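You operate a simulated robot arm through the tools that you are given. There is no shell and no other tool.

You run a simulated two-armed robot. Do the job below in one go: nothing can be reset, and whatever is moved stays where it is left.

Task
Wind the small reel over on to the empty core from the peg stand.
Fine: the core goes on the orange spindle and stays there, the black arm swung over to it; green knob back at FREE; the core that ran empty goes on the peg stand.

The check looks at the end state, three seconds after you hand in, the way a careful person would. Anything else that was tipped, shoved, dropped, spilled or broken makes it a failure.

Robot
Two 7-joint arms with two-finger grippers on one trunk that stands fixed in place. Base frame: the origin is at the foot of the trunk, x ahead of it, y to its left, z up. Lengths are in m, angles in degrees, forces in N, time in s.
The left shoulder is at [0.07, 0.139, 1.28], the right one opposite. Each reaches about 0.855 m from its shoulder. Payload 3.43 kg a hand.
The TCP of each hand is the grasp point between the finger pads, 0.03 m short of the fingertips. In the tool frame z runs along the fingers and y along their closing line. The gripper opens to 0.104 m; its body begins 0.057 m behind the TCP.
Orientation is told as [roll, pitch, yaw] about the base's x, y, z axes, in that order, counted from this pose: with the fingers straight down and closing along the base's y, the tool's x points along the base's -x, its y along +y and its z along -z.

Tools
- The arms move only by the tool send_rows. It takes "left_series", "right_series" or both (then of equal length, played together; a hand with none holds still); each is a list of rows, each a list of 7 numbers: the shift along the base's x, y, z in cm, then the turn, a rotation vector about the base's x, y, z in degrees, then the gripper command, from -1 (shut) to 1 (fully open), values between in proportion. In form: [[tx, ty, tz, rx, ry, rz, grip], ...]. A call has 1 to 20 rows; each row is the pose to reach, as a shift and turn from the pose commanded when the call began. A row lasts 0.2 s, in which the tool goes at most 0.05 m and 8.6 degrees; a call with a longer step from one row to the next is refused whole, and so is a gripper value outside its range. Where a pose cannot be reached the arm comes as near as it can. A force on the tool above 90 N (or 10 N above the force at the start of the call, whichever is more), or a blocked arm, ends the call early, and 0.2 s more pass. Each finger travels about 0.045 m/s and halts on what it meets, pressing with about 20 N; the grip force reading is that of the motor and also rises with nothing between the fingers. The clock runs only during rows and for 0.2 s after the last one: add rows that repeat a pose to give the fingers time. The reply holds the time, the measured pose of the TCP, the force on the tool along the base axes, the opening and the grip force, in the units named above and with some noise, with the torque about the TCP (base axes, N m) and any sound that the robot's microphone picked up.
- Cameras (640 x 400 px; columns grow to the right, rows downward): "scene" is now at [0.104, -0.0539, 1.5016]; the picture's right is [-0.54, -0.84, 0.00], its down [-0.51, 0.33, -0.80] and it looks along [0.67, -0.43, -0.60] (base axes); focal length 328 px, centre (320, 200). "left" rides on the left gripper at [0.067, -0.018, -0.09] in its tool frame; the picture's right is [0.25, 0.97, 0.00], its down [-0.73, 0.19, -0.66] and it looks along [-0.64, 0.17, 0.75] (tool axes); focal length 218 px, centre (320, 200). "right" rides on the right gripper at [0.067, 0.018, -0.09] in its tool frame; the picture's right is [-0.25, 0.97, 0.00], its down [-0.73, -0.19, -0.66] and it looks along [-0.64, -0.17, 0.75] (tool axes); focal length 218 px, centre (320, 200).
- camera(camera): a new picture of that camera. The clock stands still meanwhile.
- move_column(by): slides the trunk up (or, below 0, down) by that many m; the arms and the scene camera ride with it, the base frame stays. It gives what a move gives, with no picture.
- turn_head(pan, tilt): turns the head with the scene camera to pan (to the left, within 86 degrees either way) and tilt (down, from -29 to 69), counted from straight ahead of the robot. It gives what a move gives.
- pixel_to_xyz(camera, pixels): for up to 12 pixels [column, row] of the newest picture of that camera ("zoom" is the newest enlarged one), the place [x, y, z] in the base frame of the surface seen there, good to about 0.003 m, but the place of the scene camera against the robot may be out by one fixed shift of up to 0.025 m in any direction. The clock stands still meanwhile.
- close_up(camera, box): a new picture of the part [left, top, right, bottom] of that camera's present view, enlarged. The clock stands still meanwhile.
- sign_off(): hands the job in; it is judged then, once.

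Open the grippers and draw the arms clear of the work before you hand the job in, unless the task says otherwise.

The tools are called after ">>>" as a command line: name --argument value ..., lists and objects as JSON in quotes. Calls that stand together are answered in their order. send_rows: Moves the arms, as the interface text tells. Its arguments: {"type":"object","properties":{"left_series":{"type":"array"},"right_series":{"type":"array"}},"required":[]} The other tools are called the same way: move_column (by) moves the trunk up or down; turn_head (pan, tilt) turns the head that bears the scene camera; camera (camera) takes a picture; pixel_to_xyz (camera, pixels) gives the place of the surface under pixels of a picture; close_up (camera, box) takes an enlarged picture of a part of a camera's view; sign_off () hands the job in.

At the start:

```text
time_s: 0.0
left_eef_pos: [0.508, -0.0724, 1.2275]
left_orientation: [-0.1, 0.1, 0.0]
left_ft_force: [0.0, -0.5, 0.7]
left_moment: [-0.03, -0.01, 0.0]
left_gripper_width: 0.1039
left_finger_force: 0.0
right_eef_pos: [0.3566, -0.4519, 1.2298]
right_orientation: [0.0, 0.0, -0.1]
right_ft_force: [0.2, -0.3, -0.4]
right_moment: [-0.03, -0.01, -0.02]
right_gripper_width: 0.104
right_finger_force: 0.0
trunk travel left (down, up): [-0.775, 0.165]
head pan, tilt (commanded): [-32.6, 37.1]
```

scene: 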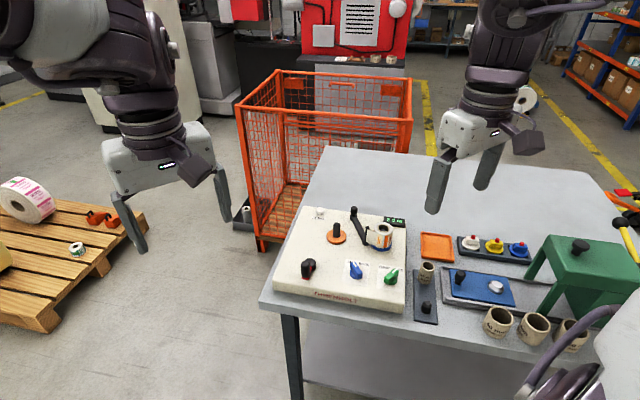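
right: 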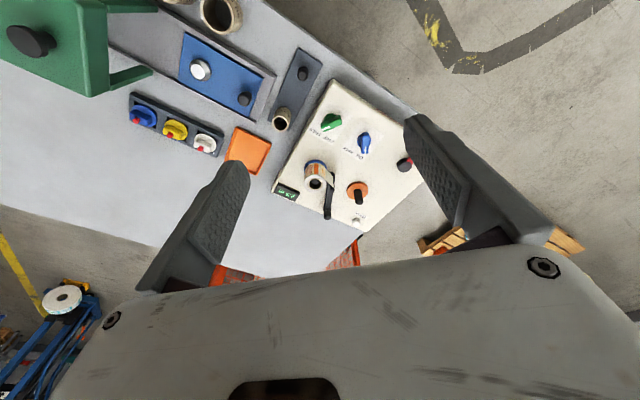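
left: 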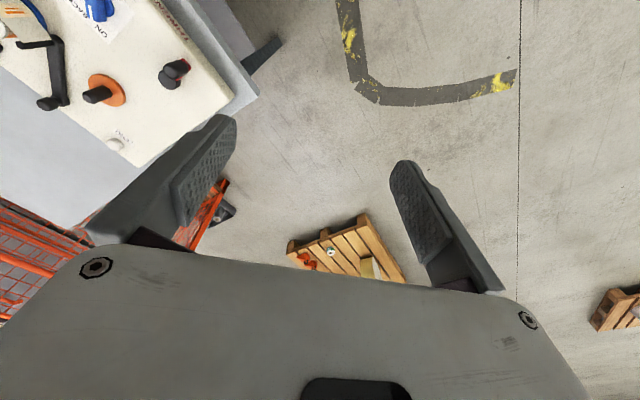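

I start by looking more closely at the winder (about px 270-410, 200-320) and the peg stand (about px 425, 290) in the scene view.

>>> close_up --camera "scene" --box '[260, 190, 420, 320]'

>>> close_up --camera "scene" --box '[380, 210, 540, 340]'

```text
3.08 times, centred on (340, 255) of scene
```

zoom: 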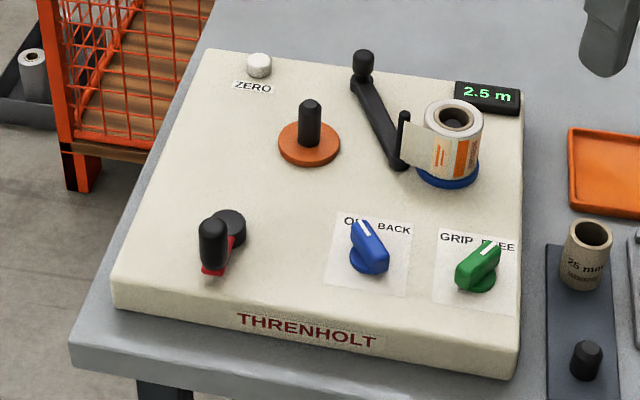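

```text
3.08 times, centred on (460, 275) of scene
```

zoom: 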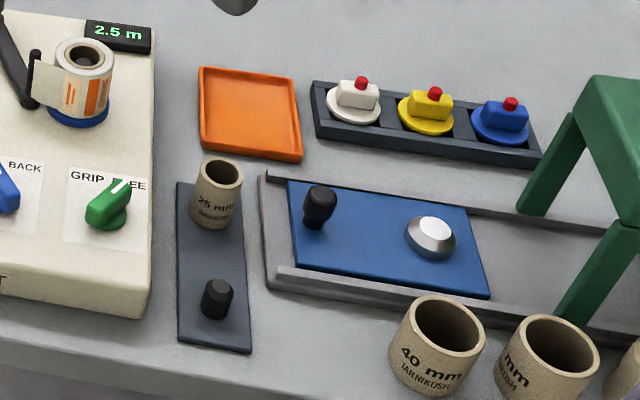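

I'll get positions of the winder's parts from the first zoom region; need a fresh zoom of it and then the pixels.

>>> close_up --camera "scene" --box '[310, 200, 410, 262]'

>>> pixel_to_xyz --camera "zoom" --pixels '[[320, 200]]'

>>> close_up --camera "scene" --box '[290, 245, 410, 320]'

```text
6.40 times, centred on (360, 231) of scene
```

zoom: 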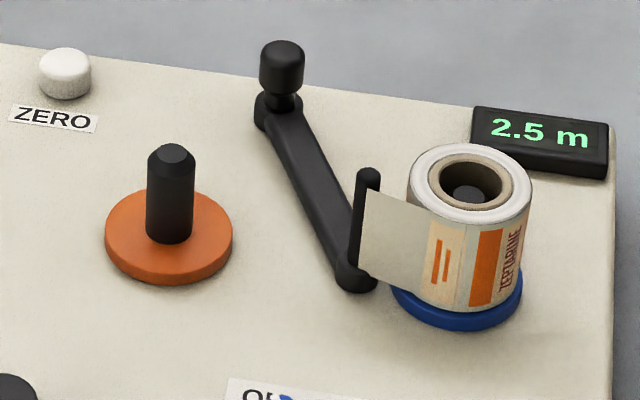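

```text
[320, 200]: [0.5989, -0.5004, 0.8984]
```

```text
5.33 times, centred on (350, 282) of scene
```

zoom: 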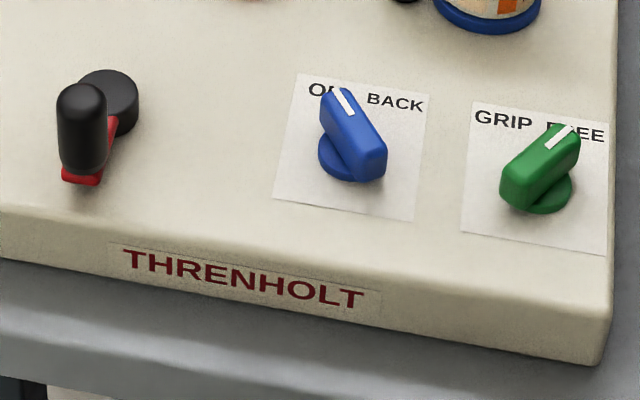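

The winder has the orange spindle (zoom1 px 170,240), blue reel, arm, red crank, blue and green knobs. I measure key points on the newest zoom (crank and knobs) and on the scene picture.

>>> pixel_to_xyz --camera "zoom" --pixels '[[80, 95], [110, 85], [85, 180], [345, 100], [370, 165], [350, 185], [560, 135], [515, 185], [545, 205], [200, 210], [600, 320], [350, 230]]'

>>> pixel_to_xyz --camera "scene" --pixels '[[337, 224], [337, 240], [354, 210], [366, 243], [382, 228], [426, 266], [426, 303], [418, 318], [320, 213], [450, 320], [440, 245]]'

```text
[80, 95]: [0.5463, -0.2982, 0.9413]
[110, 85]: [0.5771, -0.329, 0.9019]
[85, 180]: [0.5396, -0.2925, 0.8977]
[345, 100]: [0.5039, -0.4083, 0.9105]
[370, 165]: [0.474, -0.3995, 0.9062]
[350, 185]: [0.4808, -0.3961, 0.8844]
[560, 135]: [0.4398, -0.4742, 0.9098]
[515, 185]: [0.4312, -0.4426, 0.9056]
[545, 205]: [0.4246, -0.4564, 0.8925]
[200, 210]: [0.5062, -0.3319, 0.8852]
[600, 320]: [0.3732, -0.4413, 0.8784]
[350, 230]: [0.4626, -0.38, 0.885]
```

```text
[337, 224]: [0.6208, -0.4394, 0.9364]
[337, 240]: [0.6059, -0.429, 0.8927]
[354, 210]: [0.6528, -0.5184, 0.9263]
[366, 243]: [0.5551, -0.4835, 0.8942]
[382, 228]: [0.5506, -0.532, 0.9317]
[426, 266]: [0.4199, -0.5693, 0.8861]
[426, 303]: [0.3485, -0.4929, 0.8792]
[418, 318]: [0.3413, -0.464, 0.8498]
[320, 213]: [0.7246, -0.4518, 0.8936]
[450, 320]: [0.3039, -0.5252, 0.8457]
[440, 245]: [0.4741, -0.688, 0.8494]
```

The machine top is at z≈0.885, table at z≈0.847. I look at the machine from the right wrist camera (px 270-430, 80-240) to read the labels and the arm geometry.

>>> close_up --camera "right" --box '[270, 90, 430, 190]'

>>> close_up --camera "right" --box '[280, 145, 380, 235]'

>>> close_up --camera "left" --box '[0, 0, 240, 150]'

```text
4.00 times, centred on (350, 140) of right
```

zoom: 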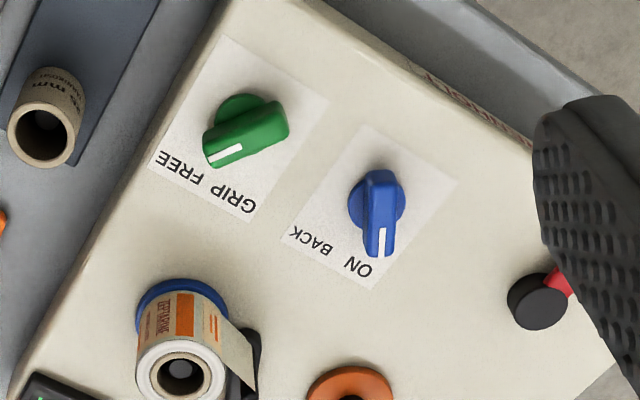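

```text
4.44 times, centred on (330, 190) of right
```

zoom: 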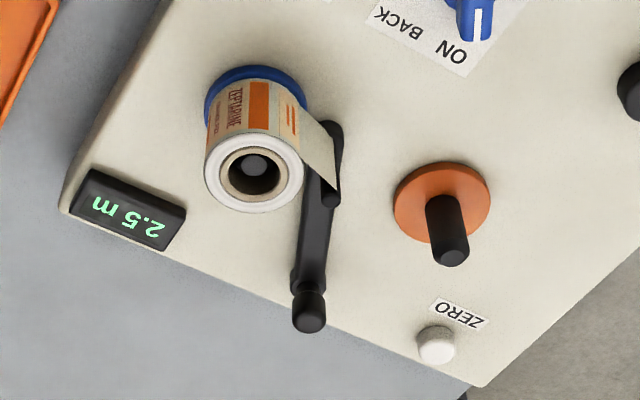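

```text
2.67 times, centred on (120, 75) of left
```

zoom: 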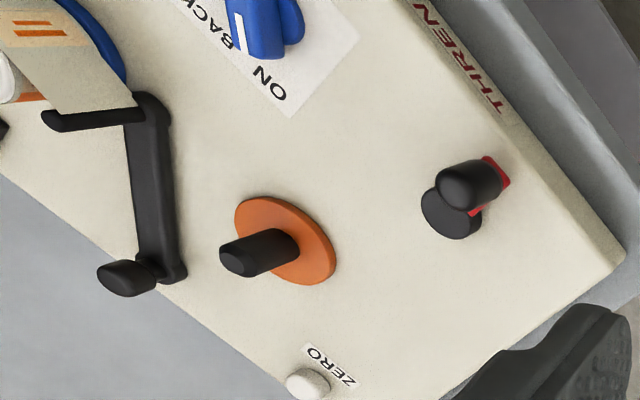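

Labels read ON/BACK (blue, at ON) and GRIP/FREE (green, at FREE). I lower the right hand some 13 cm to get an accurate wrist-camera view of the machine; no obstacles near z 1.1.

>>> send_rows --right_series '[[0.5, 1, -4, 0, 0, 0, 1], [1, 2, -8, 0, 0, 0, 1], [2, 4, -12, 0, 0, 0, 1], [2, 4, -12, 0, 0, 0, 1]]'

>>> camera --camera "right"

```text
time_s: 1.0
left_eef_pos: [0.5079, -0.072, 1.2281]
left_orientation: [-0.1, 0.0, 0.0]
left_ft_force: [-0.5, 0.5, -0.6]
left_moment: [0.02, -0.02, 0.0]
left_gripper_width: 0.1039
left_finger_force: 0.1
right_eef_pos: [0.3772, -0.4116, 1.1095]
right_orientation: [0.1, 0.0, 0.0]
right_ft_force: [0.1, -0.3, -0.2]
right_moment: [0.01, 0.0, 0.0]
right_gripper_width: 0.1043
right_finger_force: 0.1
trunk travel left (down, up): [-0.775, 0.165]
head pan, tilt (commanded): [-32.6, 37.1]
```

```text
taken
```

right: 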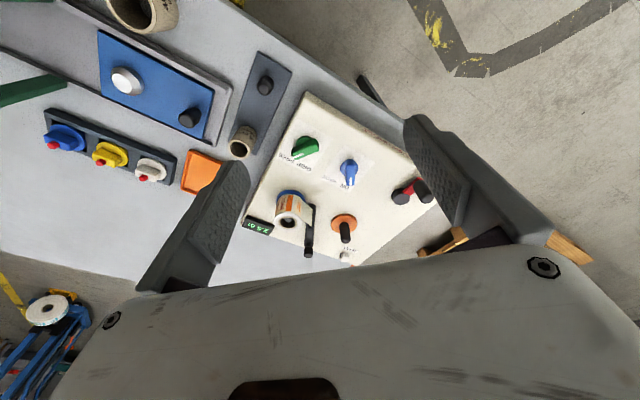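

The whole machine is visible between the fingers (px 250-440, 95-265). I zoom in and measure.

>>> close_up --camera "right" --box '[260, 160, 380, 265]'

>>> pixel_to_xyz --camera "zoom" --pixels '[[320, 200]]'

```text
3.81 times, centred on (320, 212) of right
```

zoom: 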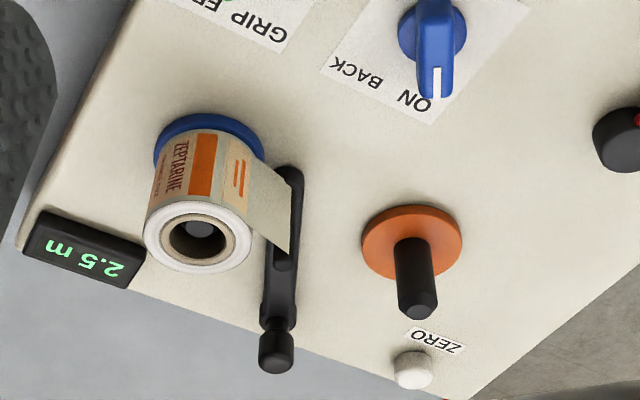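

```text
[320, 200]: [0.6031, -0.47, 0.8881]
```

I measure the reel, arm, knob, post, orange spindle from this zoom.

>>> pixel_to_xyz --camera "zoom" --pixels '[[150, 240], [250, 240], [200, 270], [200, 205], [198, 228], [275, 352], [277, 322], [290, 178], [284, 262], [418, 305], [412, 215], [412, 278]]'

>>> pixel_to_xyz --camera "zoom" --pixels '[[408, 280], [427, 280], [365, 240], [460, 240], [410, 370], [280, 290], [435, 90], [432, 40], [272, 365], [300, 170], [268, 318], [295, 318]]'

```text
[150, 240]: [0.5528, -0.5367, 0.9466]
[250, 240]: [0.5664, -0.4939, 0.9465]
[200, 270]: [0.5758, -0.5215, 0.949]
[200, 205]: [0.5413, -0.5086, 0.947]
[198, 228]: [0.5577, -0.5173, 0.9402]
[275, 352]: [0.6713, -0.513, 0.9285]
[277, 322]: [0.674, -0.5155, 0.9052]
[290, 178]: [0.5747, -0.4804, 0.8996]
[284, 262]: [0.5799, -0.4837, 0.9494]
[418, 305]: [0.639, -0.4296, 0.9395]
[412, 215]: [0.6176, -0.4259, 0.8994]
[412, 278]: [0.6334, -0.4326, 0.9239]
```

```text
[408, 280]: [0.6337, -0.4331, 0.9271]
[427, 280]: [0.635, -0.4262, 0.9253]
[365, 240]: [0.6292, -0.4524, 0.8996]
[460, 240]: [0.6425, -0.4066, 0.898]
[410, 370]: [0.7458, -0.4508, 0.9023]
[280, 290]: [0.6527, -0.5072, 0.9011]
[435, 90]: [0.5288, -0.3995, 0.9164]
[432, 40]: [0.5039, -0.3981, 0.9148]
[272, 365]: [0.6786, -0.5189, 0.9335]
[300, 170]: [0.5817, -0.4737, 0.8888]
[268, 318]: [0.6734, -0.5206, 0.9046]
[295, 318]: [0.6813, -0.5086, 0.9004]
```

Wrist camera puts the orange spindle near (0.638,-0.430), the reel near (0.559,-0.516), arm ends near (0.578,-0.478) and (0.676,-0.515). I zoom harder on the black arm to determine which end is the pivot.

>>> close_up --camera "right" --box '[295, 195, 335, 265]'

>>> close_up --camera "left" --box '[10, 25, 80, 120]'

>>> close_up --camera "scene" --box '[340, 200, 390, 250]'

```text
5.71 times, centred on (315, 230) of right
```

zoom: 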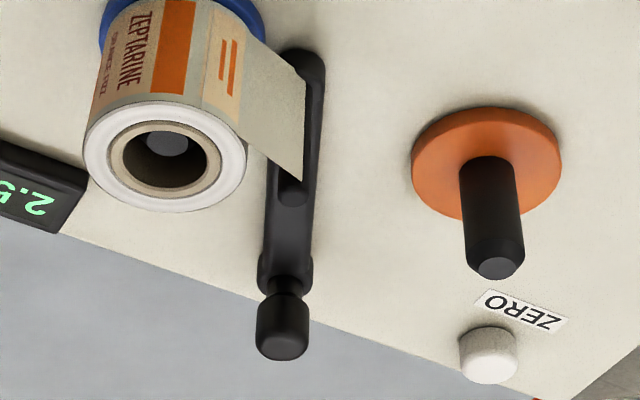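

```text
4.21 times, centred on (45, 72) of left
```

zoom: 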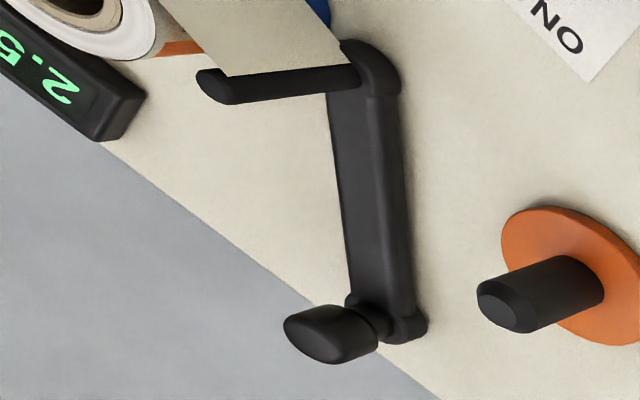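

```text
8.00 times, centred on (365, 225) of scene
```

zoom: 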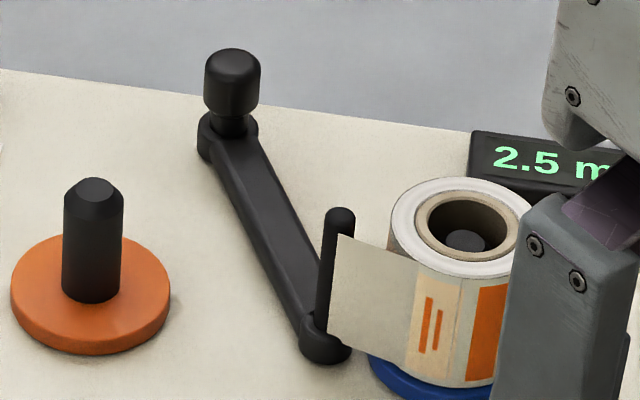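

The arm's post holds the reel's tail, so the knob end is most likely the hinge. Now I measure the peg stand, core and tray from the right wrist camera (px 185-300, 45-195).

>>> close_up --camera "right" --box '[170, 40, 310, 200]'

>>> pixel_to_xyz --camera "right" --pixels '[[240, 150], [262, 86], [277, 60], [250, 165], [231, 155], [208, 165], [204, 153], [218, 152], [305, 100], [280, 140], [250, 133], [247, 120]]'

```text
2.50 times, centred on (240, 120) of right
```

zoom: 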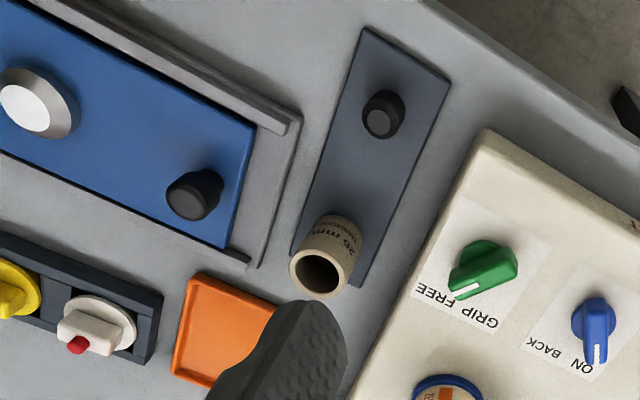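

```text
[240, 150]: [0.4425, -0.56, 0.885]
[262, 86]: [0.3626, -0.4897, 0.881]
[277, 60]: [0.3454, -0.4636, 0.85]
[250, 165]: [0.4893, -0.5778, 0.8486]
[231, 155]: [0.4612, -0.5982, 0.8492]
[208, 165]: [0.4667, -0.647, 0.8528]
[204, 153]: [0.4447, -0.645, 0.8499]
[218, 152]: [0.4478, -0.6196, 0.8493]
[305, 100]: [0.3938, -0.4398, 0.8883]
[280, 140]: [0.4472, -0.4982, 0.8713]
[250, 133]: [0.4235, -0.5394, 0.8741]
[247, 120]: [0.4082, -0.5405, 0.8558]
```

The core stands near (0.44,-0.557), z top ≈0.887. I bring the right hand above it, yawed +47° so the fingers close along the peg-stand's long axis, at z≈1.0.

>>> send_rows --right_series '[[1, -2.4, -1, 0, 0, 8, 1], [2, -4.8, -3, 0, 0, 16, 1], [3.1, -7.2, -5, 0, 0, 24, 0.7], [4.2, -9.6, -7, 0, 0, 32, 0.4], [5.3, -12, -9, 0, 0, 40, 0.35], [6.3, -14.5, -11, 0, 0, 47.4, 0.35], [6.3, -14.5, -11, 0, 0, 47.4, 0.35]]'

>>> camera --camera "right"

>>> camera --camera "scene"

```text
time_s: 2.6
left_eef_pos: [0.5078, -0.0722, 1.2289]
left_orientation: [0.0, -0.1, 0.0]
left_ft_force: [0.4, -0.7, -0.3]
left_moment: [0.01, -0.02, -0.01]
left_gripper_width: 0.1038
left_finger_force: 0.2
right_eef_pos: [0.4398, -0.5581, 1.0008]
right_orientation: [0.0, 0.1, 47.6]
right_ft_force: [-0.1, 1.4, 0.5]
right_moment: [-0.03, -0.04, -0.03]
right_gripper_width: 0.0703
right_finger_force: 0.0
trunk travel left (down, up): [-0.775, 0.165]
head pan, tilt (commanded): [-32.6, 37.1]
```

```text
taken
```

right: 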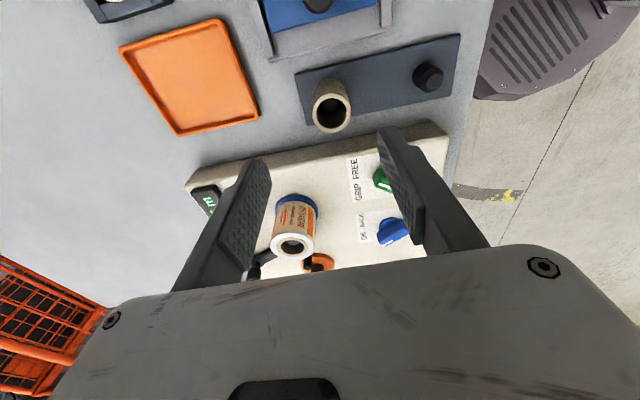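

```text
taken
```

scene: 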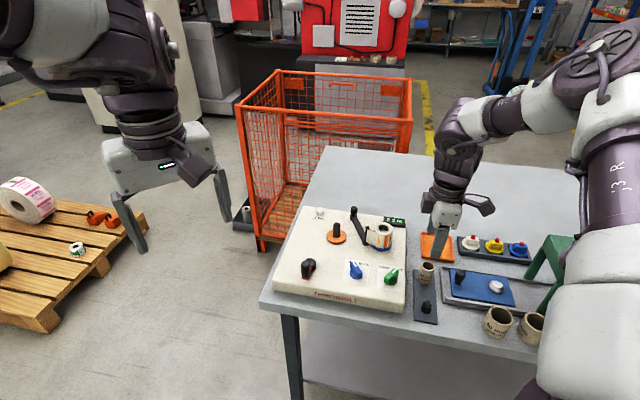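

The core is visible at px (331,107), the tray well off to the left. I zoom to measure the core's rim and the peg stand precisely.

>>> close_up --camera "right" --box '[285, 60, 385, 145]'

>>> pixel_to_xyz --camera "zoom" --pixels '[[320, 200]]'

```text
4.71 times, centred on (335, 102) of right
```

zoom: 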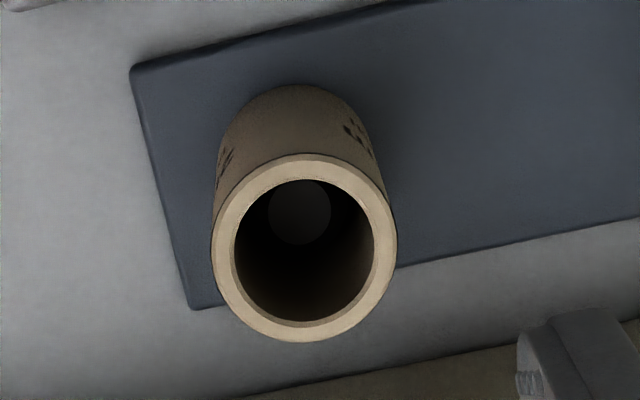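

```text
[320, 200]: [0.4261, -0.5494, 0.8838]
```

>>> pixel_to_xyz --camera "zoom" --pixels '[[222, 250], [386, 245], [304, 166], [304, 332], [246, 185], [246, 318], [365, 185], [365, 310], [290, 105], [180, 200], [450, 200], [300, 215]]'

```text
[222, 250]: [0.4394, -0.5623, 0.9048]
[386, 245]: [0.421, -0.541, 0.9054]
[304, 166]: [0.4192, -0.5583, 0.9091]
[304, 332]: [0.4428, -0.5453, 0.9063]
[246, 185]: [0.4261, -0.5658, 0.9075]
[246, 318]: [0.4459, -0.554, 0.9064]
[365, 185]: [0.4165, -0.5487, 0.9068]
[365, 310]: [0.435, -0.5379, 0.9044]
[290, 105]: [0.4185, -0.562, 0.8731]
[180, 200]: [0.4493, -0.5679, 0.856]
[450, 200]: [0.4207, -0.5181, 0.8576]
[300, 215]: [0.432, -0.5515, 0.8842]
```

Core centre ≈(0.4307,-0.5517), top z≈0.9065, bottom z≈0.857, OD ≈32 mm. I align, descend to TCP z≈0.892 with the fingers straddling it along the stand axis.

>>> send_rows --right_series '[[-0.9, 0.6, -2, 0, 0, 0, 0.35], [-0.9, 0.64, -4.5, 0, 0, 0, 0.35], [-0.9, 0.64, -7, 0, 0, 0, 0.35], [-0.9, 0.64, -9, 0, 0, 0, 0.35], [-0.9, 0.64, -10.9, 0, 0, 0, 0.35], [-0.9, 0.64, -10.9, 0, 0, 0, 0.35]]'

>>> camera --camera "right"

>>> close_up --camera "scene" --box '[380, 200, 500, 330]'

```text
time_s: 4.0
left_eef_pos: [0.5076, -0.072, 1.2283]
left_orientation: [0.0, 0.0, 0.0]
left_ft_force: [0.0, 0.2, -0.8]
left_moment: [-0.02, -0.01, -0.01]
left_gripper_width: 0.1041
left_finger_force: 0.1
right_eef_pos: [0.4317, -0.5501, 0.8922]
right_orientation: [0.0, 0.0, 47.4]
right_ft_force: [0.5, 0.8, 0.6]
right_moment: [0.01, 0.03, -0.03]
right_gripper_width: 0.0706
right_finger_force: 0.1
trunk travel left (down, up): [-0.775, 0.165]
head pan, tilt (commanded): [-32.6, 37.1]
```

```text
taken
```

right: 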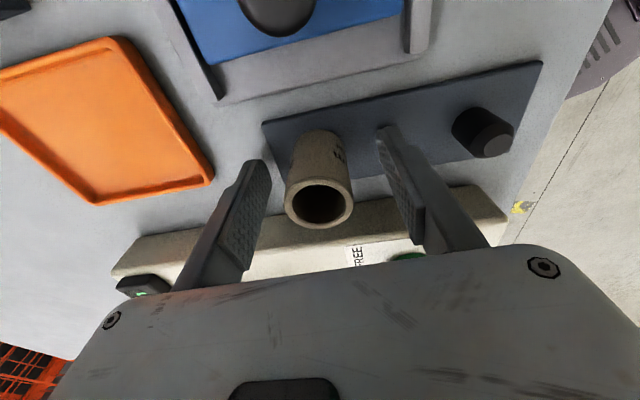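

```text
3.08 times, centred on (440, 265) of scene
```

zoom: 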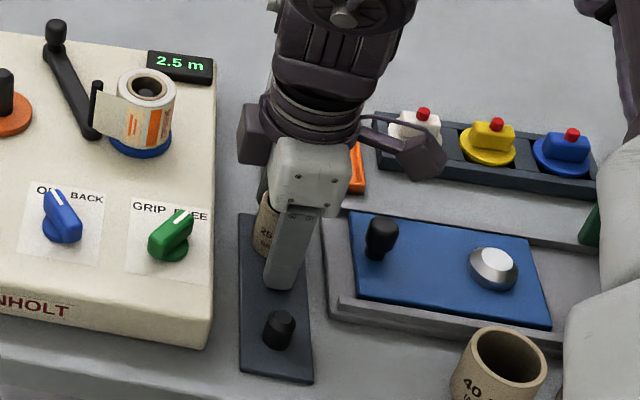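

The core sits between the fingers; I check the rim centre against the TCP before closing.

>>> pixel_to_xyz --camera "right" --pixels '[[287, 202], [351, 202], [319, 182], [319, 228]]'

```text
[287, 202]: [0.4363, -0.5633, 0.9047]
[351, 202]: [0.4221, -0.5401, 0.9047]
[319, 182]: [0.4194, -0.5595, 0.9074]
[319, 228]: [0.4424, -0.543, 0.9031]
```

Core centre matches the TCP within 2 mm and is centred along the closing line. I close the fingers on it.

>>> send_rows --right_series '[[0, 0, 0, 0, 0, 0, 0], [0, 0, 0, 0, 0, 0, -0.6], [0, 0, 0, 0, 0, 0, -0.8], [0, 0, 0, 0, 0, 0, -0.8], [0, 0, 0, 0, 0, 0, -0.8]]'

```text
time_s: 5.2
left_eef_pos: [0.5077, -0.0718, 1.2274]
left_orientation: [0.0, -0.1, 0.1]
left_ft_force: [-0.7, 0.2, -0.3]
left_moment: [-0.02, 0.02, -0.03]
left_gripper_width: 0.1042
left_finger_force: 0.0
right_eef_pos: [0.4296, -0.5516, 0.8918]
right_orientation: [0.0, 0.0, 47.5]
right_ft_force: [0.1, 0.4, 0.0]
right_moment: [-0.01, -0.03, -0.01]
right_gripper_width: 0.0313
right_finger_force: 20.0
trunk travel left (down, up): [-0.775, 0.165]
head pan, tilt (commanded): [-32.6, 37.1]
```

Gripped at 31 mm width with 20 N. I lift 13 cm straight up, then carry it over the orange spindle with the core bottom well above the post (z 0.95).

>>> send_rows --right_series '[[0, 0, 2, 0, 0, 0, -0.8], [0, 0, 5, 0, 0, 0, -0.8], [0, 0, 9, 0, 0, 0, -0.8], [0, 0, 13, 0, 0, 0, -0.8], [3, 1.7, 13, 0, 0, 0, -0.8], [6.5, 3.8, 13, 0, 0, 0, -0.8], [10, 5.8, 13, 0, 0, 0, -0.8], [13.5, 7.8, 13, 0, 0, 0, -0.8], [17, 9.9, 13, 0, 0, 0, -0.8], [19.5, 11.3, 13, 0, 0, 0, -0.8], [20.7, 12.05, 13, 0, 0, 0, -0.8], [20.7, 12.05, 13, 0, 0, 0, -0.8], [20.7, 12.05, 13, 0, 0, 0, -0.8]]'

>>> camera --camera "right"

>>> close_up --camera "scene" --box '[270, 150, 430, 280]'

```text
time_s: 8.0
left_eef_pos: [0.5086, -0.0739, 1.2285]
left_orientation: [0.0, 0.0, 0.0]
left_ft_force: [-0.3, -0.6, -0.4]
left_moment: [0.01, -0.01, 0.03]
left_gripper_width: 0.1042
left_finger_force: 0.1
right_eef_pos: [0.5933, -0.4339, 1.0323]
right_orientation: [-0.2, -0.1, 47.4]
right_ft_force: [-0.2, 0.4, -0.4]
right_moment: [-0.02, 0.0, 0.02]
right_gripper_width: 0.0309
right_finger_force: 19.9
right hand out of reach, approached as far as the arm can: row 9, 10, 11, 12, 13
trunk travel left (down, up): [-0.775, 0.165]
head pan, tilt (commanded): [-32.6, 37.1]
```

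```text
taken
```

right: 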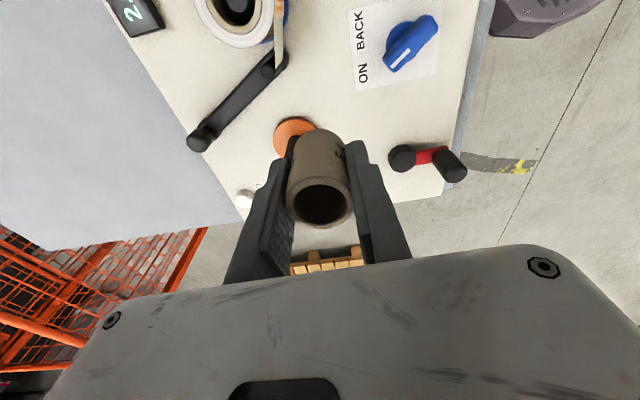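

```text
3.08 times, centred on (350, 215) of scene
```

zoom: 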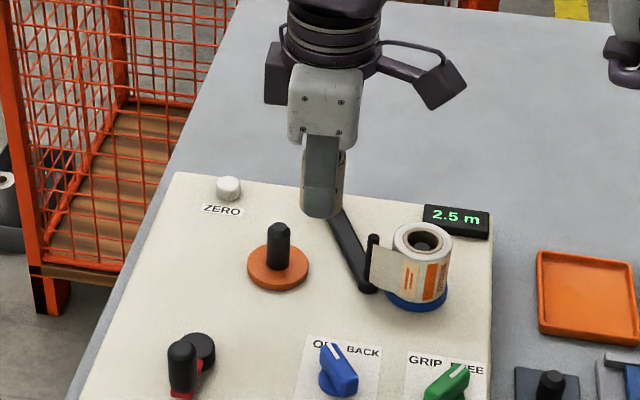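

The right arm runs out of reach here (stopped at x≈0.593) because the hand hangs straight down; a tilted grip is needed so the wrist stays nearer. I take the core back above its peg to regrasp it with a tilted hand.

>>> send_rows --right_series '[[-3.5, -2, 0, 0, 0, 0, -0.8], [-7, -4, 0, 0, 0, 0, -0.8], [-10.5, -6.1, 0, 0, 0, 0, -0.8], [-14, -8.15, 0, 0, 0, 0, -0.8], [-17.5, -10.2, 0, 0, 0, 0, -0.8], [-20.7, -12.05, 0, 0, 0, 0, -0.8], [-20.7, -12.05, 0, 0, 0, 0, -0.8]]'

>>> camera --camera "right"

```text
time_s: 9.6
left_eef_pos: [0.509, -0.0721, 1.2276]
left_orientation: [0.0, 0.0, 0.0]
left_ft_force: [0.0, 1.9, -0.6]
left_moment: [-0.04, 0.04, 0.01]
left_gripper_width: 0.104
left_finger_force: 0.1
right_eef_pos: [0.3862, -0.5534, 1.0311]
right_orientation: [0.0, 0.2, 47.3]
right_ft_force: [0.6, -0.1, 0.0]
right_moment: [-0.03, 0.02, 0.02]
right_gripper_width: 0.0311
right_finger_force: 20.0
trunk travel left (down, up): [-0.775, 0.165]
head pan, tilt (commanded): [-32.6, 37.1]
```

```text
taken
```

right: 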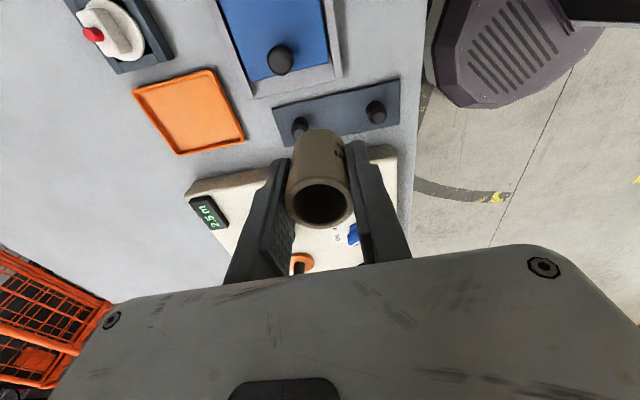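

The command was clipped, so the hand is now at (0.386,-0.553,1.031). I measure the pegs (px 299,127 and 376,111) to set the core back.

>>> close_up --camera "right" --box '[270, 75, 410, 160]'

>>> pixel_to_xyz --camera "right" --pixels '[[299, 123], [300, 135], [376, 108], [377, 118], [319, 180], [287, 200], [352, 200], [319, 226]]'

```text
4.57 times, centred on (340, 118) of right
```

zoom: 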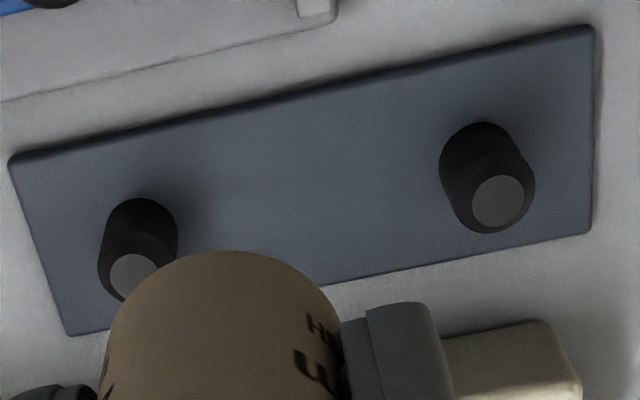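

```text
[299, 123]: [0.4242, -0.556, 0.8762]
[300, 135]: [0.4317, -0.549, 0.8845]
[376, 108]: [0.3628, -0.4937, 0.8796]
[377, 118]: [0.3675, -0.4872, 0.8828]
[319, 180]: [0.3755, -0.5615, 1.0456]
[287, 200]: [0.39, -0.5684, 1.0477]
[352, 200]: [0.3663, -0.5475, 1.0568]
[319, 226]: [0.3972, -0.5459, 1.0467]
```

The held core is centred on the TCP and the far peg's top is at ≈(0.4317,-0.5495,0.8845). I move over the peg and lower the core back on to it.

>>> send_rows --right_series '[[2.5, 0.15, 0, 0, 0, 0, -0.8], [4.5, 0.3, -2, 0, 0, 0, -0.8], [4.5, 0.3, -5, 0, 0, 0, -0.8], [4.5, 0.3, -8, 0, 0, 0, -0.8], [4.5, 0.3, -9.5, 0, 0, 0, -0.8], [4.5, 0.3, -10.5, 0, 0, 0, -0.8], [4.5, 0.3, -11.5, 0, 0, 0, -0.8], [4.5, 0.3, -12.5, 0, 0, 0, -0.8], [4.5, 0.3, -13.2, 0, 0, 0, -0.8], [4.5, 0.3, -13.6, 0, 0, 0, -0.8], [4.5, 0.3, -13.6, 0, 0, 0, -0.8]]'

>>> camera --camera "right"

>>> close_up --camera "scene" --box '[390, 220, 480, 330]'

```text
time_s: 12.0
left_eef_pos: [0.5084, -0.0731, 1.2276]
left_orientation: [0.0, -0.1, -0.1]
left_ft_force: [-0.5, -0.1, 0.1]
left_moment: [0.0, -0.03, 0.01]
left_gripper_width: 0.1041
left_finger_force: 0.1
right_eef_pos: [0.4319, -0.5497, 0.8963]
right_orientation: [0.0, 0.0, 47.4]
right_ft_force: [0.5, 0.6, 0.3]
right_moment: [-0.05, 0.01, 0.01]
right_gripper_width: 0.0309
right_finger_force: 20.1
trunk travel left (down, up): [-0.775, 0.165]
head pan, tilt (commanded): [-32.6, 37.1]
```

```text
taken
```

right: 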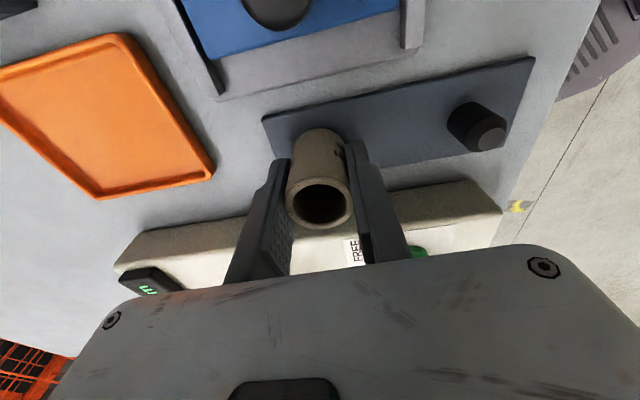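

```text
3.64 times, centred on (435, 275) of scene
```

zoom: 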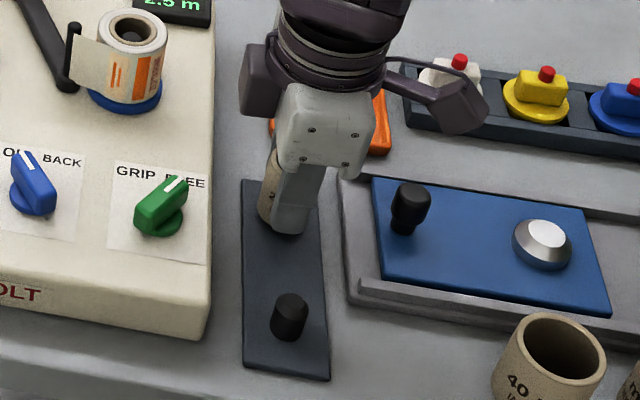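

The core slid over the peg with no force; it is 3-4 mm above the plate. I lower it the rest, open and rise.

>>> send_rows --right_series '[[0, 0, -0.3, 0, 0, 0, -0.8], [0, 0, -0.3, 0, 0, 0, -0.2], [0, 0, -0.3, 0, 0, 0, 0.2], [0, 0, -0.3, 0, 0, 0, 0.3], [0, 0, -0.3, 0, 0, 0, 0.3], [0, 0, 3, 0, 0, 0, 0.3], [0, 0, 7, 0, 0, 0, 0.3], [0, 0, 11, 0, 0, 0, 0.3], [0, 0, 13, 0, 0, 0, 0.3]]'

>>> camera --camera "right"

```text
time_s: 14.0
left_eef_pos: [0.5087, -0.0732, 1.2275]
left_orientation: [0.0, 0.0, 0.0]
left_ft_force: [-0.3, 0.1, 0.0]
left_moment: [-0.01, 0.0, 0.03]
left_gripper_width: 0.1041
left_finger_force: 0.1
right_eef_pos: [0.4323, -0.55, 1.0287]
right_orientation: [-0.1, 0.0, 47.3]
right_ft_force: [0.1, 0.2, 0.3]
right_moment: [0.03, 0.03, -0.02]
right_gripper_width: 0.0676
right_finger_force: 0.1
trunk travel left (down, up): [-0.775, 0.165]
head pan, tilt (commanded): [-32.6, 37.1]
```

```text
taken
```

right: 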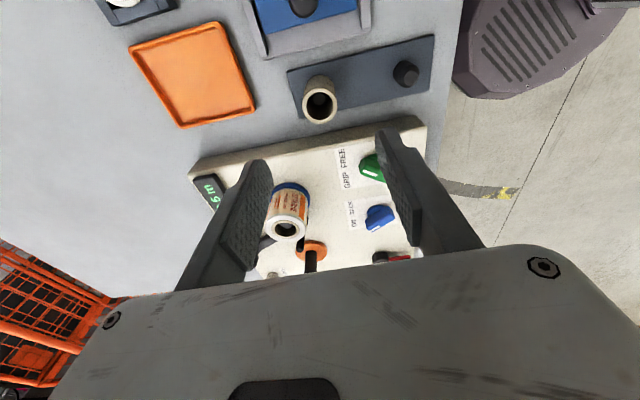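

Core stands on its peg again. I yaw the hand by -90° here (tips well above everything), then will tilt it.

>>> send_rows --right_series '[[0, 0, 1, 0, 0, -8.2, 0.3], [0, 0, 2, 0, 0, -16.4, 0.3], [0, 0, 2, 0, 0, -24.6, 0.3], [0, 0, 2, 0, 0, -32.8, 0.3], [0, 0, 2, 0, 0, -41, 0.3], [0, 0, 2, 0, 0, -49.2, 0.3], [0, 0, 2, 0, 0, -57.4, 0.3], [0, 0, 2, 0, 0, -65.6, 0.3], [0, 0, 2, 0, 0, -73.8, 0.3], [0, 0, 2, 0, 0, -82, 0.3], [0, 0, 2, 0, 0, -90, 0.3], [0, 0, 2, 0, 0, -90, 0.3]]'

>>> camera --camera "scene"

```text
time_s: 16.6
left_eef_pos: [0.5084, -0.0732, 1.2282]
left_orientation: [0.0, 0.0, 0.0]
left_ft_force: [-0.4, -0.5, 0.2]
left_moment: [0.0, 0.0, -0.02]
left_gripper_width: 0.1042
left_finger_force: 0.0
right_eef_pos: [0.4305, -0.5505, 1.0457]
right_orientation: [0.0, 0.0, -42.8]
right_ft_force: [-0.5, 0.4, 0.4]
right_moment: [0.01, 0.01, 0.0]
right_gripper_width: 0.0675
right_finger_force: 0.1
trunk travel left (down, up): [-0.775, 0.165]
head pan, tilt (commanded): [-32.6, 37.1]
```

```text
taken
```

scene: 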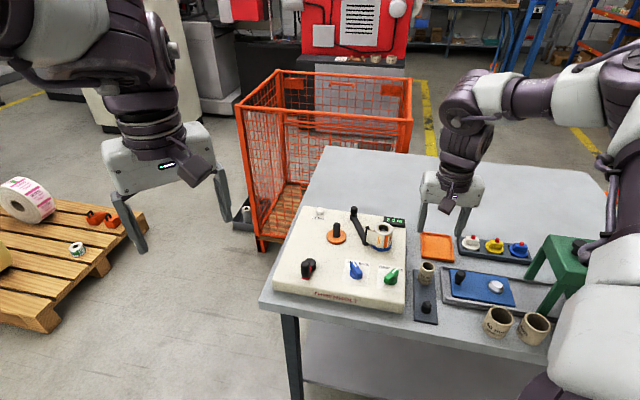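

Yaw is now -42.6°. I tilt 22° about the closing line so the fingers lean away from the robot (wrist nearer).

>>> send_rows --right_series '[[0, 0, 0, -4.97, -5.4, 0, 0.3], [0, 0, 0, -9.93, -10.8, 0, 0.3], [0, 0, 0, -14.9, -16.2, 0, 0.3], [0, 0, 0, -14.9, -16.2, 0, 0.3]]'

>>> camera --camera "right"

>>> close_up --camera "scene" --box '[380, 60, 580, 330]'

```text
time_s: 17.6
left_eef_pos: [0.5077, -0.0723, 1.2275]
left_orientation: [0.0, 0.0, 0.0]
left_ft_force: [0.9, 0.3, -0.8]
left_moment: [-0.01, 0.03, -0.02]
left_gripper_width: 0.104
left_finger_force: 0.1
right_eef_pos: [0.4311, -0.5495, 1.045]
right_orientation: [0.0, -22.1, -42.7]
right_ft_force: [0.2, 1.0, 0.0]
right_moment: [0.02, -0.01, -0.02]
right_gripper_width: 0.0674
right_finger_force: 0.1
trunk travel left (down, up): [-0.775, 0.165]
head pan, tilt (commanded): [-32.6, 37.1]
```

```text
taken
```

right: 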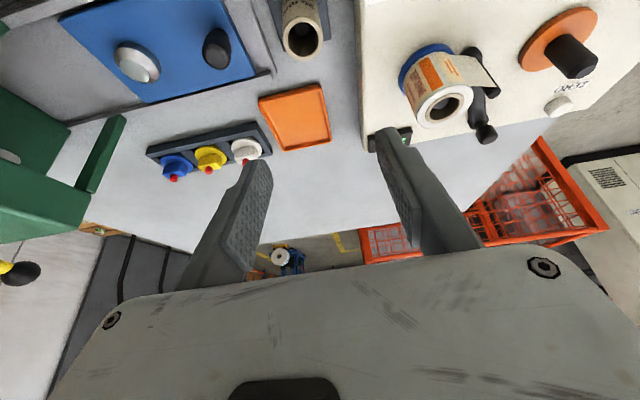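

```text
1.48 times, centred on (480, 195) of scene
```

zoom: 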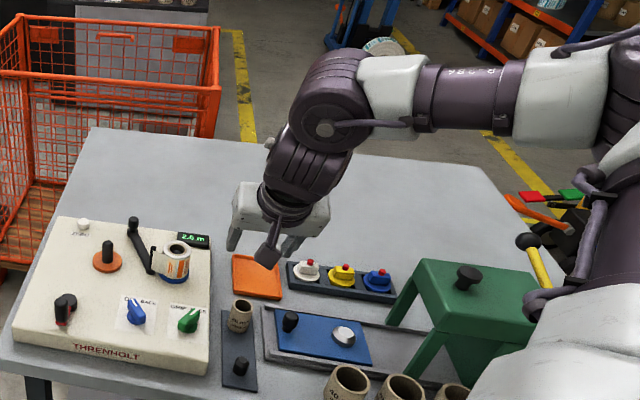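

The hand is tilted (pitch -22°). I narrow to 50 mm and descend over the core at (0.431,-0.5505), TCP z 0.893.

>>> send_rows --right_series '[[0, 0, -3, 0, 0, 0, 0.1], [0, 0, -6, 0, 0, 0, -0.04], [0, 0, -9, 0, 0, 0, -0.04], [0, 0, -10, 0, 0, 0, -0.04], [0, 0, -10, 0, 0, 0, -0.04]]'

>>> camera --camera "right"

>>> close_up --camera "scene" --box '[370, 180, 490, 330]'

```text
time_s: 18.8
left_eef_pos: [0.507, -0.0728, 1.2294]
left_orientation: [0.1, 0.0, 0.0]
left_ft_force: [-0.9, 0.8, -0.2]
left_moment: [-0.02, -0.01, 0.0]
left_gripper_width: 0.1038
left_finger_force: 0.1
right_eef_pos: [0.4312, -0.5507, 0.9465]
right_orientation: [0.0, -22.0, -42.6]
right_ft_force: [-0.6, 1.2, -0.3]
right_moment: [0.02, -0.02, -0.04]
right_gripper_width: 0.0501
right_finger_force: 0.1
trunk travel left (down, up): [-0.775, 0.165]
head pan, tilt (commanded): [-32.6, 37.1]
```

```text
taken
```

right: 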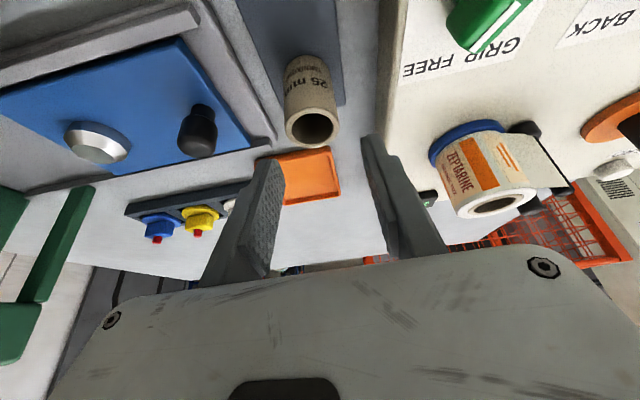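

```text
2.67 times, centred on (430, 255) of scene
```

zoom: 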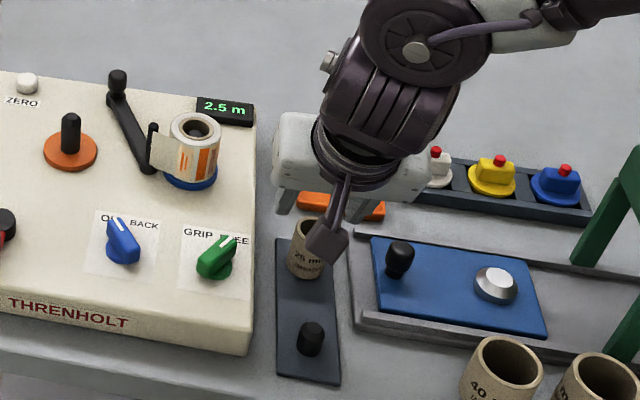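

The core's rim is at px (313,125) between the fingers. I verify its centre against the TCP line before going down.

>>> pixel_to_xyz --camera "right" --pixels '[[288, 127], [337, 125], [312, 109], [313, 145]]'

```text
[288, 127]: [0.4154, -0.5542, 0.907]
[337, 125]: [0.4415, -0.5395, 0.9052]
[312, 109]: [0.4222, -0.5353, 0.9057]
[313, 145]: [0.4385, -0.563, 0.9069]
```

Centre ≈(0.4295,-0.548), so I shift 2 mm toward the front while descending 5.4 cm and then close.

>>> send_rows --right_series '[[-0.15, 0.2, -1.5, 0, 0, 0, -0.04], [-0.15, 0.2, -3, 0, 0, 0, -0.04], [-0.15, 0.2, -4.3, 0, 0, 0, -0.04], [-0.15, 0.2, -5.3, 0, 0, 0, -0.04], [-0.15, 0.2, -5.3, 0, 0, 0, -0.04], [-0.15, 0.2, -5.3, 0, 0, 0, -0.5], [-0.15, 0.2, -5.3, 0, 0, 0, -0.8], [-0.15, 0.2, -5.3, 0, 0, 0, -0.8], [-0.15, 0.2, -5.3, 0, 0, 0, -0.8]]'

>>> camera --camera "right"

```text
time_s: 20.8
left_eef_pos: [0.5064, -0.0724, 1.2271]
left_orientation: [0.0, -0.1, 0.0]
left_ft_force: [-0.1, 0.3, -0.2]
left_moment: [0.02, -0.01, 0.03]
left_gripper_width: 0.1044
left_finger_force: 0.2
right_eef_pos: [0.4303, -0.547, 0.8922]
right_orientation: [-0.1, -22.0, -42.7]
right_ft_force: [-0.2, 0.4, 0.1]
right_moment: [-0.01, 0.0, -0.01]
right_gripper_width: 0.0318
right_finger_force: 20.3
trunk travel left (down, up): [-0.775, 0.165]
head pan, tilt (commanded): [-32.6, 37.1]
```

```text
taken
```

right: 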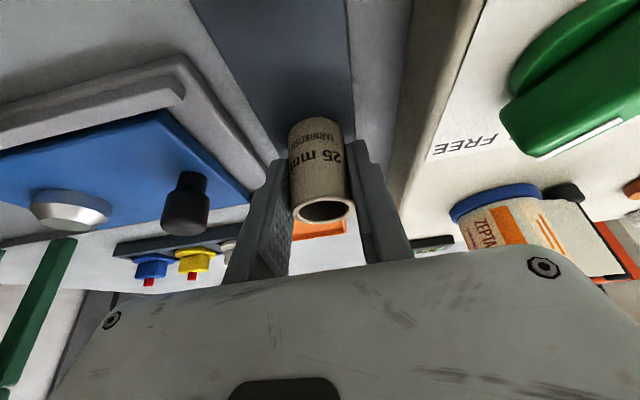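

Gripped at 32 mm, 20 N, with the core upright and the hand tilted. I lift 14 cm and carry it above the orange spindle.

>>> send_rows --right_series '[[0, 0, 2, 0, 0, 0, -0.8], [0, 0, 6, 0, 0, 0, -0.8], [0, 0, 10, 0, 0, 0, -0.8], [0, 0, 14, 0, 0, 0, -0.8], [3, 1.7, 14, 0, 0, 0, -0.8], [6.5, 3.7, 14, 0, 0, 0, -0.8], [10, 5.7, 14, 0, 0, 0, -0.8], [13.5, 7.7, 14, 0, 0, 0, -0.8], [17, 9.7, 14, 0, 0, 0, -0.8], [19.5, 11.1, 14, 0, 0, 0, -0.8], [20.8, 11.85, 14, 0, 0, 0, -0.8], [20.8, 11.85, 14, 0, 0, 0, -0.8]]'

>>> camera --camera "right"

>>> close_up --camera "scene" --box '[270, 150, 430, 280]'

```text
time_s: 23.4
left_eef_pos: [0.5073, -0.0746, 1.2278]
left_orientation: [0.0, -0.1, -0.1]
left_ft_force: [-0.3, -0.3, 0.7]
left_moment: [-0.01, -0.03, 0.0]
left_gripper_width: 0.1039
left_finger_force: 0.0
right_eef_pos: [0.6384, -0.4297, 1.033]
right_orientation: [0.0, -22.0, -42.6]
right_ft_force: [-0.3, -0.3, -0.3]
right_moment: [0.0, 0.04, 0.04]
right_gripper_width: 0.0319
right_finger_force: 19.7
trunk travel left (down, up): [-0.775, 0.165]
head pan, tilt (commanded): [-32.6, 37.1]
```

```text
taken
```

right: 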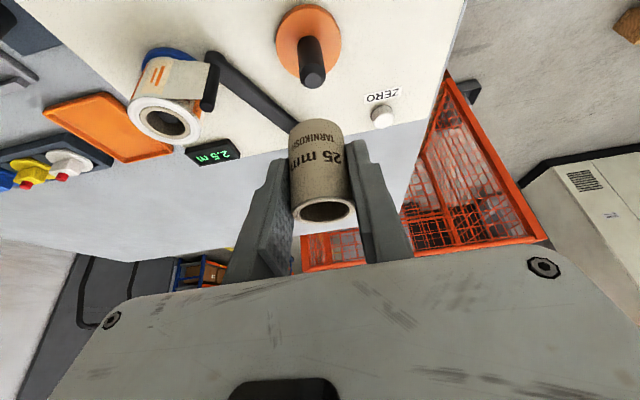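

```text
3.08 times, centred on (350, 215) of scene
```

zoom: 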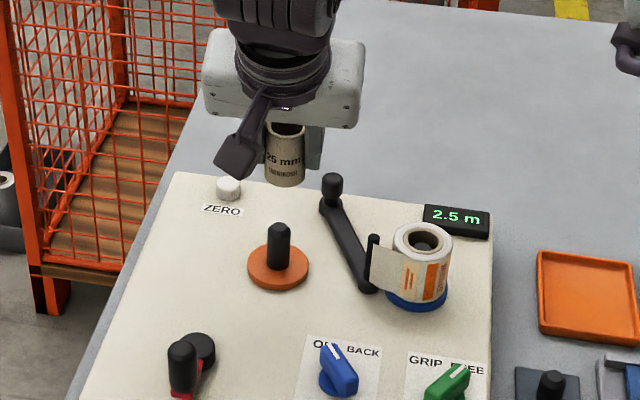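

Reached (0.638,-0.430,1.033). I measure the spindle top (px ~312,75) and the held core's rim from this view.

>>> close_up --camera "right" --box '[270, 0, 370, 100]'

>>> pixel_to_xyz --camera "zoom" --pixels '[[320, 200]]'

>>> pixel_to_xyz --camera "right" --pixels '[[296, 208], [353, 210], [325, 199], [325, 219], [295, 131], [340, 131], [317, 122], [298, 199]]'

```text
4.00 times, centred on (320, 50) of right
```

zoom: 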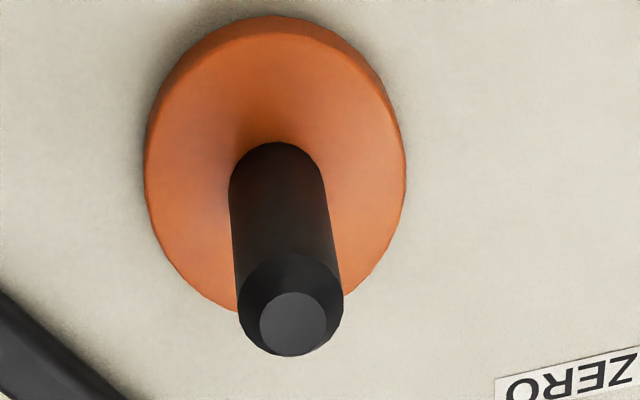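

```text
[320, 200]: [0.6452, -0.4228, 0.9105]
```

```text
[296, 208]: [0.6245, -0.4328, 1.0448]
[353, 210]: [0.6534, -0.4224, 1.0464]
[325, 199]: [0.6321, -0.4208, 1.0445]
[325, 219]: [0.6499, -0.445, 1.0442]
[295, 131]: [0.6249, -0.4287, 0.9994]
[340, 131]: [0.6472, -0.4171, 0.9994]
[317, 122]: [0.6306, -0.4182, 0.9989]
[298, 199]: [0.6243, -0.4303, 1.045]
```

>>> pixel_to_xyz --camera "zoom" --pixels '[[292, 322], [262, 325], [325, 322], [292, 295], [292, 350], [180, 250], [375, 240], [275, 60], [240, 180], [325, 180], [160, 180], [395, 175]]'

```text
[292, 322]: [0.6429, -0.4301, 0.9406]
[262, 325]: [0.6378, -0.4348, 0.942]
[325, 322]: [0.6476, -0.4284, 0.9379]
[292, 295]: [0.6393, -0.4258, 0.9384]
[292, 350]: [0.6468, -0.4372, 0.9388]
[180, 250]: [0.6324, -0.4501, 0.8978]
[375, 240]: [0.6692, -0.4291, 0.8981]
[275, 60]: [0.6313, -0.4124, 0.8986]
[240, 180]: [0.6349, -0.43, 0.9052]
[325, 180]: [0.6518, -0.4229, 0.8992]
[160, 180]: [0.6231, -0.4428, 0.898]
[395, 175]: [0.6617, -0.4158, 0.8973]
```

Spindle centre ≈(0.643,-0.431), held core centre ≈(0.6415,-0.4297). I correct by 1-2 mm and lower slowly on to the spindle.

>>> send_rows --right_series '[[0.12, -0.12, -2, 0, 0, 0, -0.8], [0.12, -0.12, -4, 0, 0, 0, -0.8], [0.12, -0.12, -5.2, 0, 0, 0, -0.8], [0.12, -0.12, -6, 0, 0, 0, -0.8], [0.12, -0.12, -6.8, 0, 0, 0, -0.8], [0.12, -0.12, -7.6, 0, 0, 0, -0.8], [0.12, -0.12, -8.4, 0, 0, 0, -0.8], [0.12, -0.12, -9, 0, 0, 0, -0.8], [0.12, -0.12, -9.5, 0, 0, 0, -0.8], [0.12, -0.12, -9.5, 0, 0, 0, -0.8]]'

>>> camera --camera "right"

>>> close_up --camera "scene" --box '[290, 170, 410, 270]'

```text
time_s: 25.6
left_eef_pos: [0.507, -0.0732, 1.2288]
left_orientation: [-0.1, -0.1, 0.0]
left_ft_force: [1.0, 0.5, 0.0]
left_moment: [0.03, -0.02, 0.01]
left_gripper_width: 0.1038
left_finger_force: 0.1
right_eef_pos: [0.6125, -0.4542, 1.0022]
right_orientation: [0.0, -21.9, -42.5]
right_ft_force: [0.1, -0.2, -0.5]
right_moment: [0.0, 0.0, 0.05]
right_gripper_width: 0.0323
right_finger_force: 20.2
right hand out of reach, approached as far as the arm can: row 1, 2, 3, 4, 5, 6, 7, 8, 9, 10
trunk travel left (down, up): [-0.775, 0.165]
head pan, tilt (commanded): [-32.6, 37.1]
```

```text
taken
```

right: 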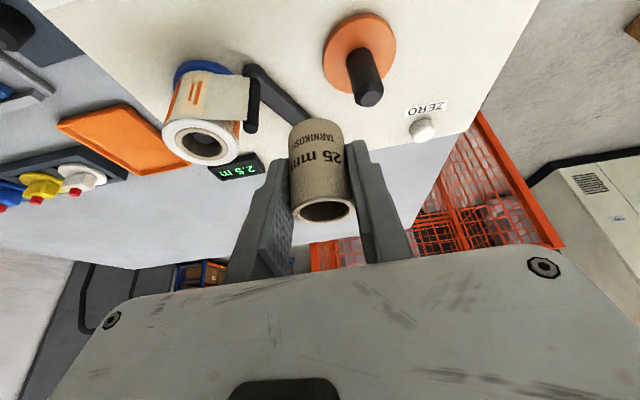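

```text
4.00 times, centred on (350, 220) of scene
```

zoom: 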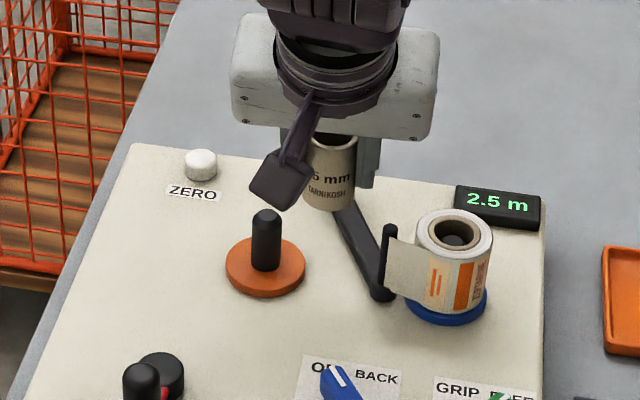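

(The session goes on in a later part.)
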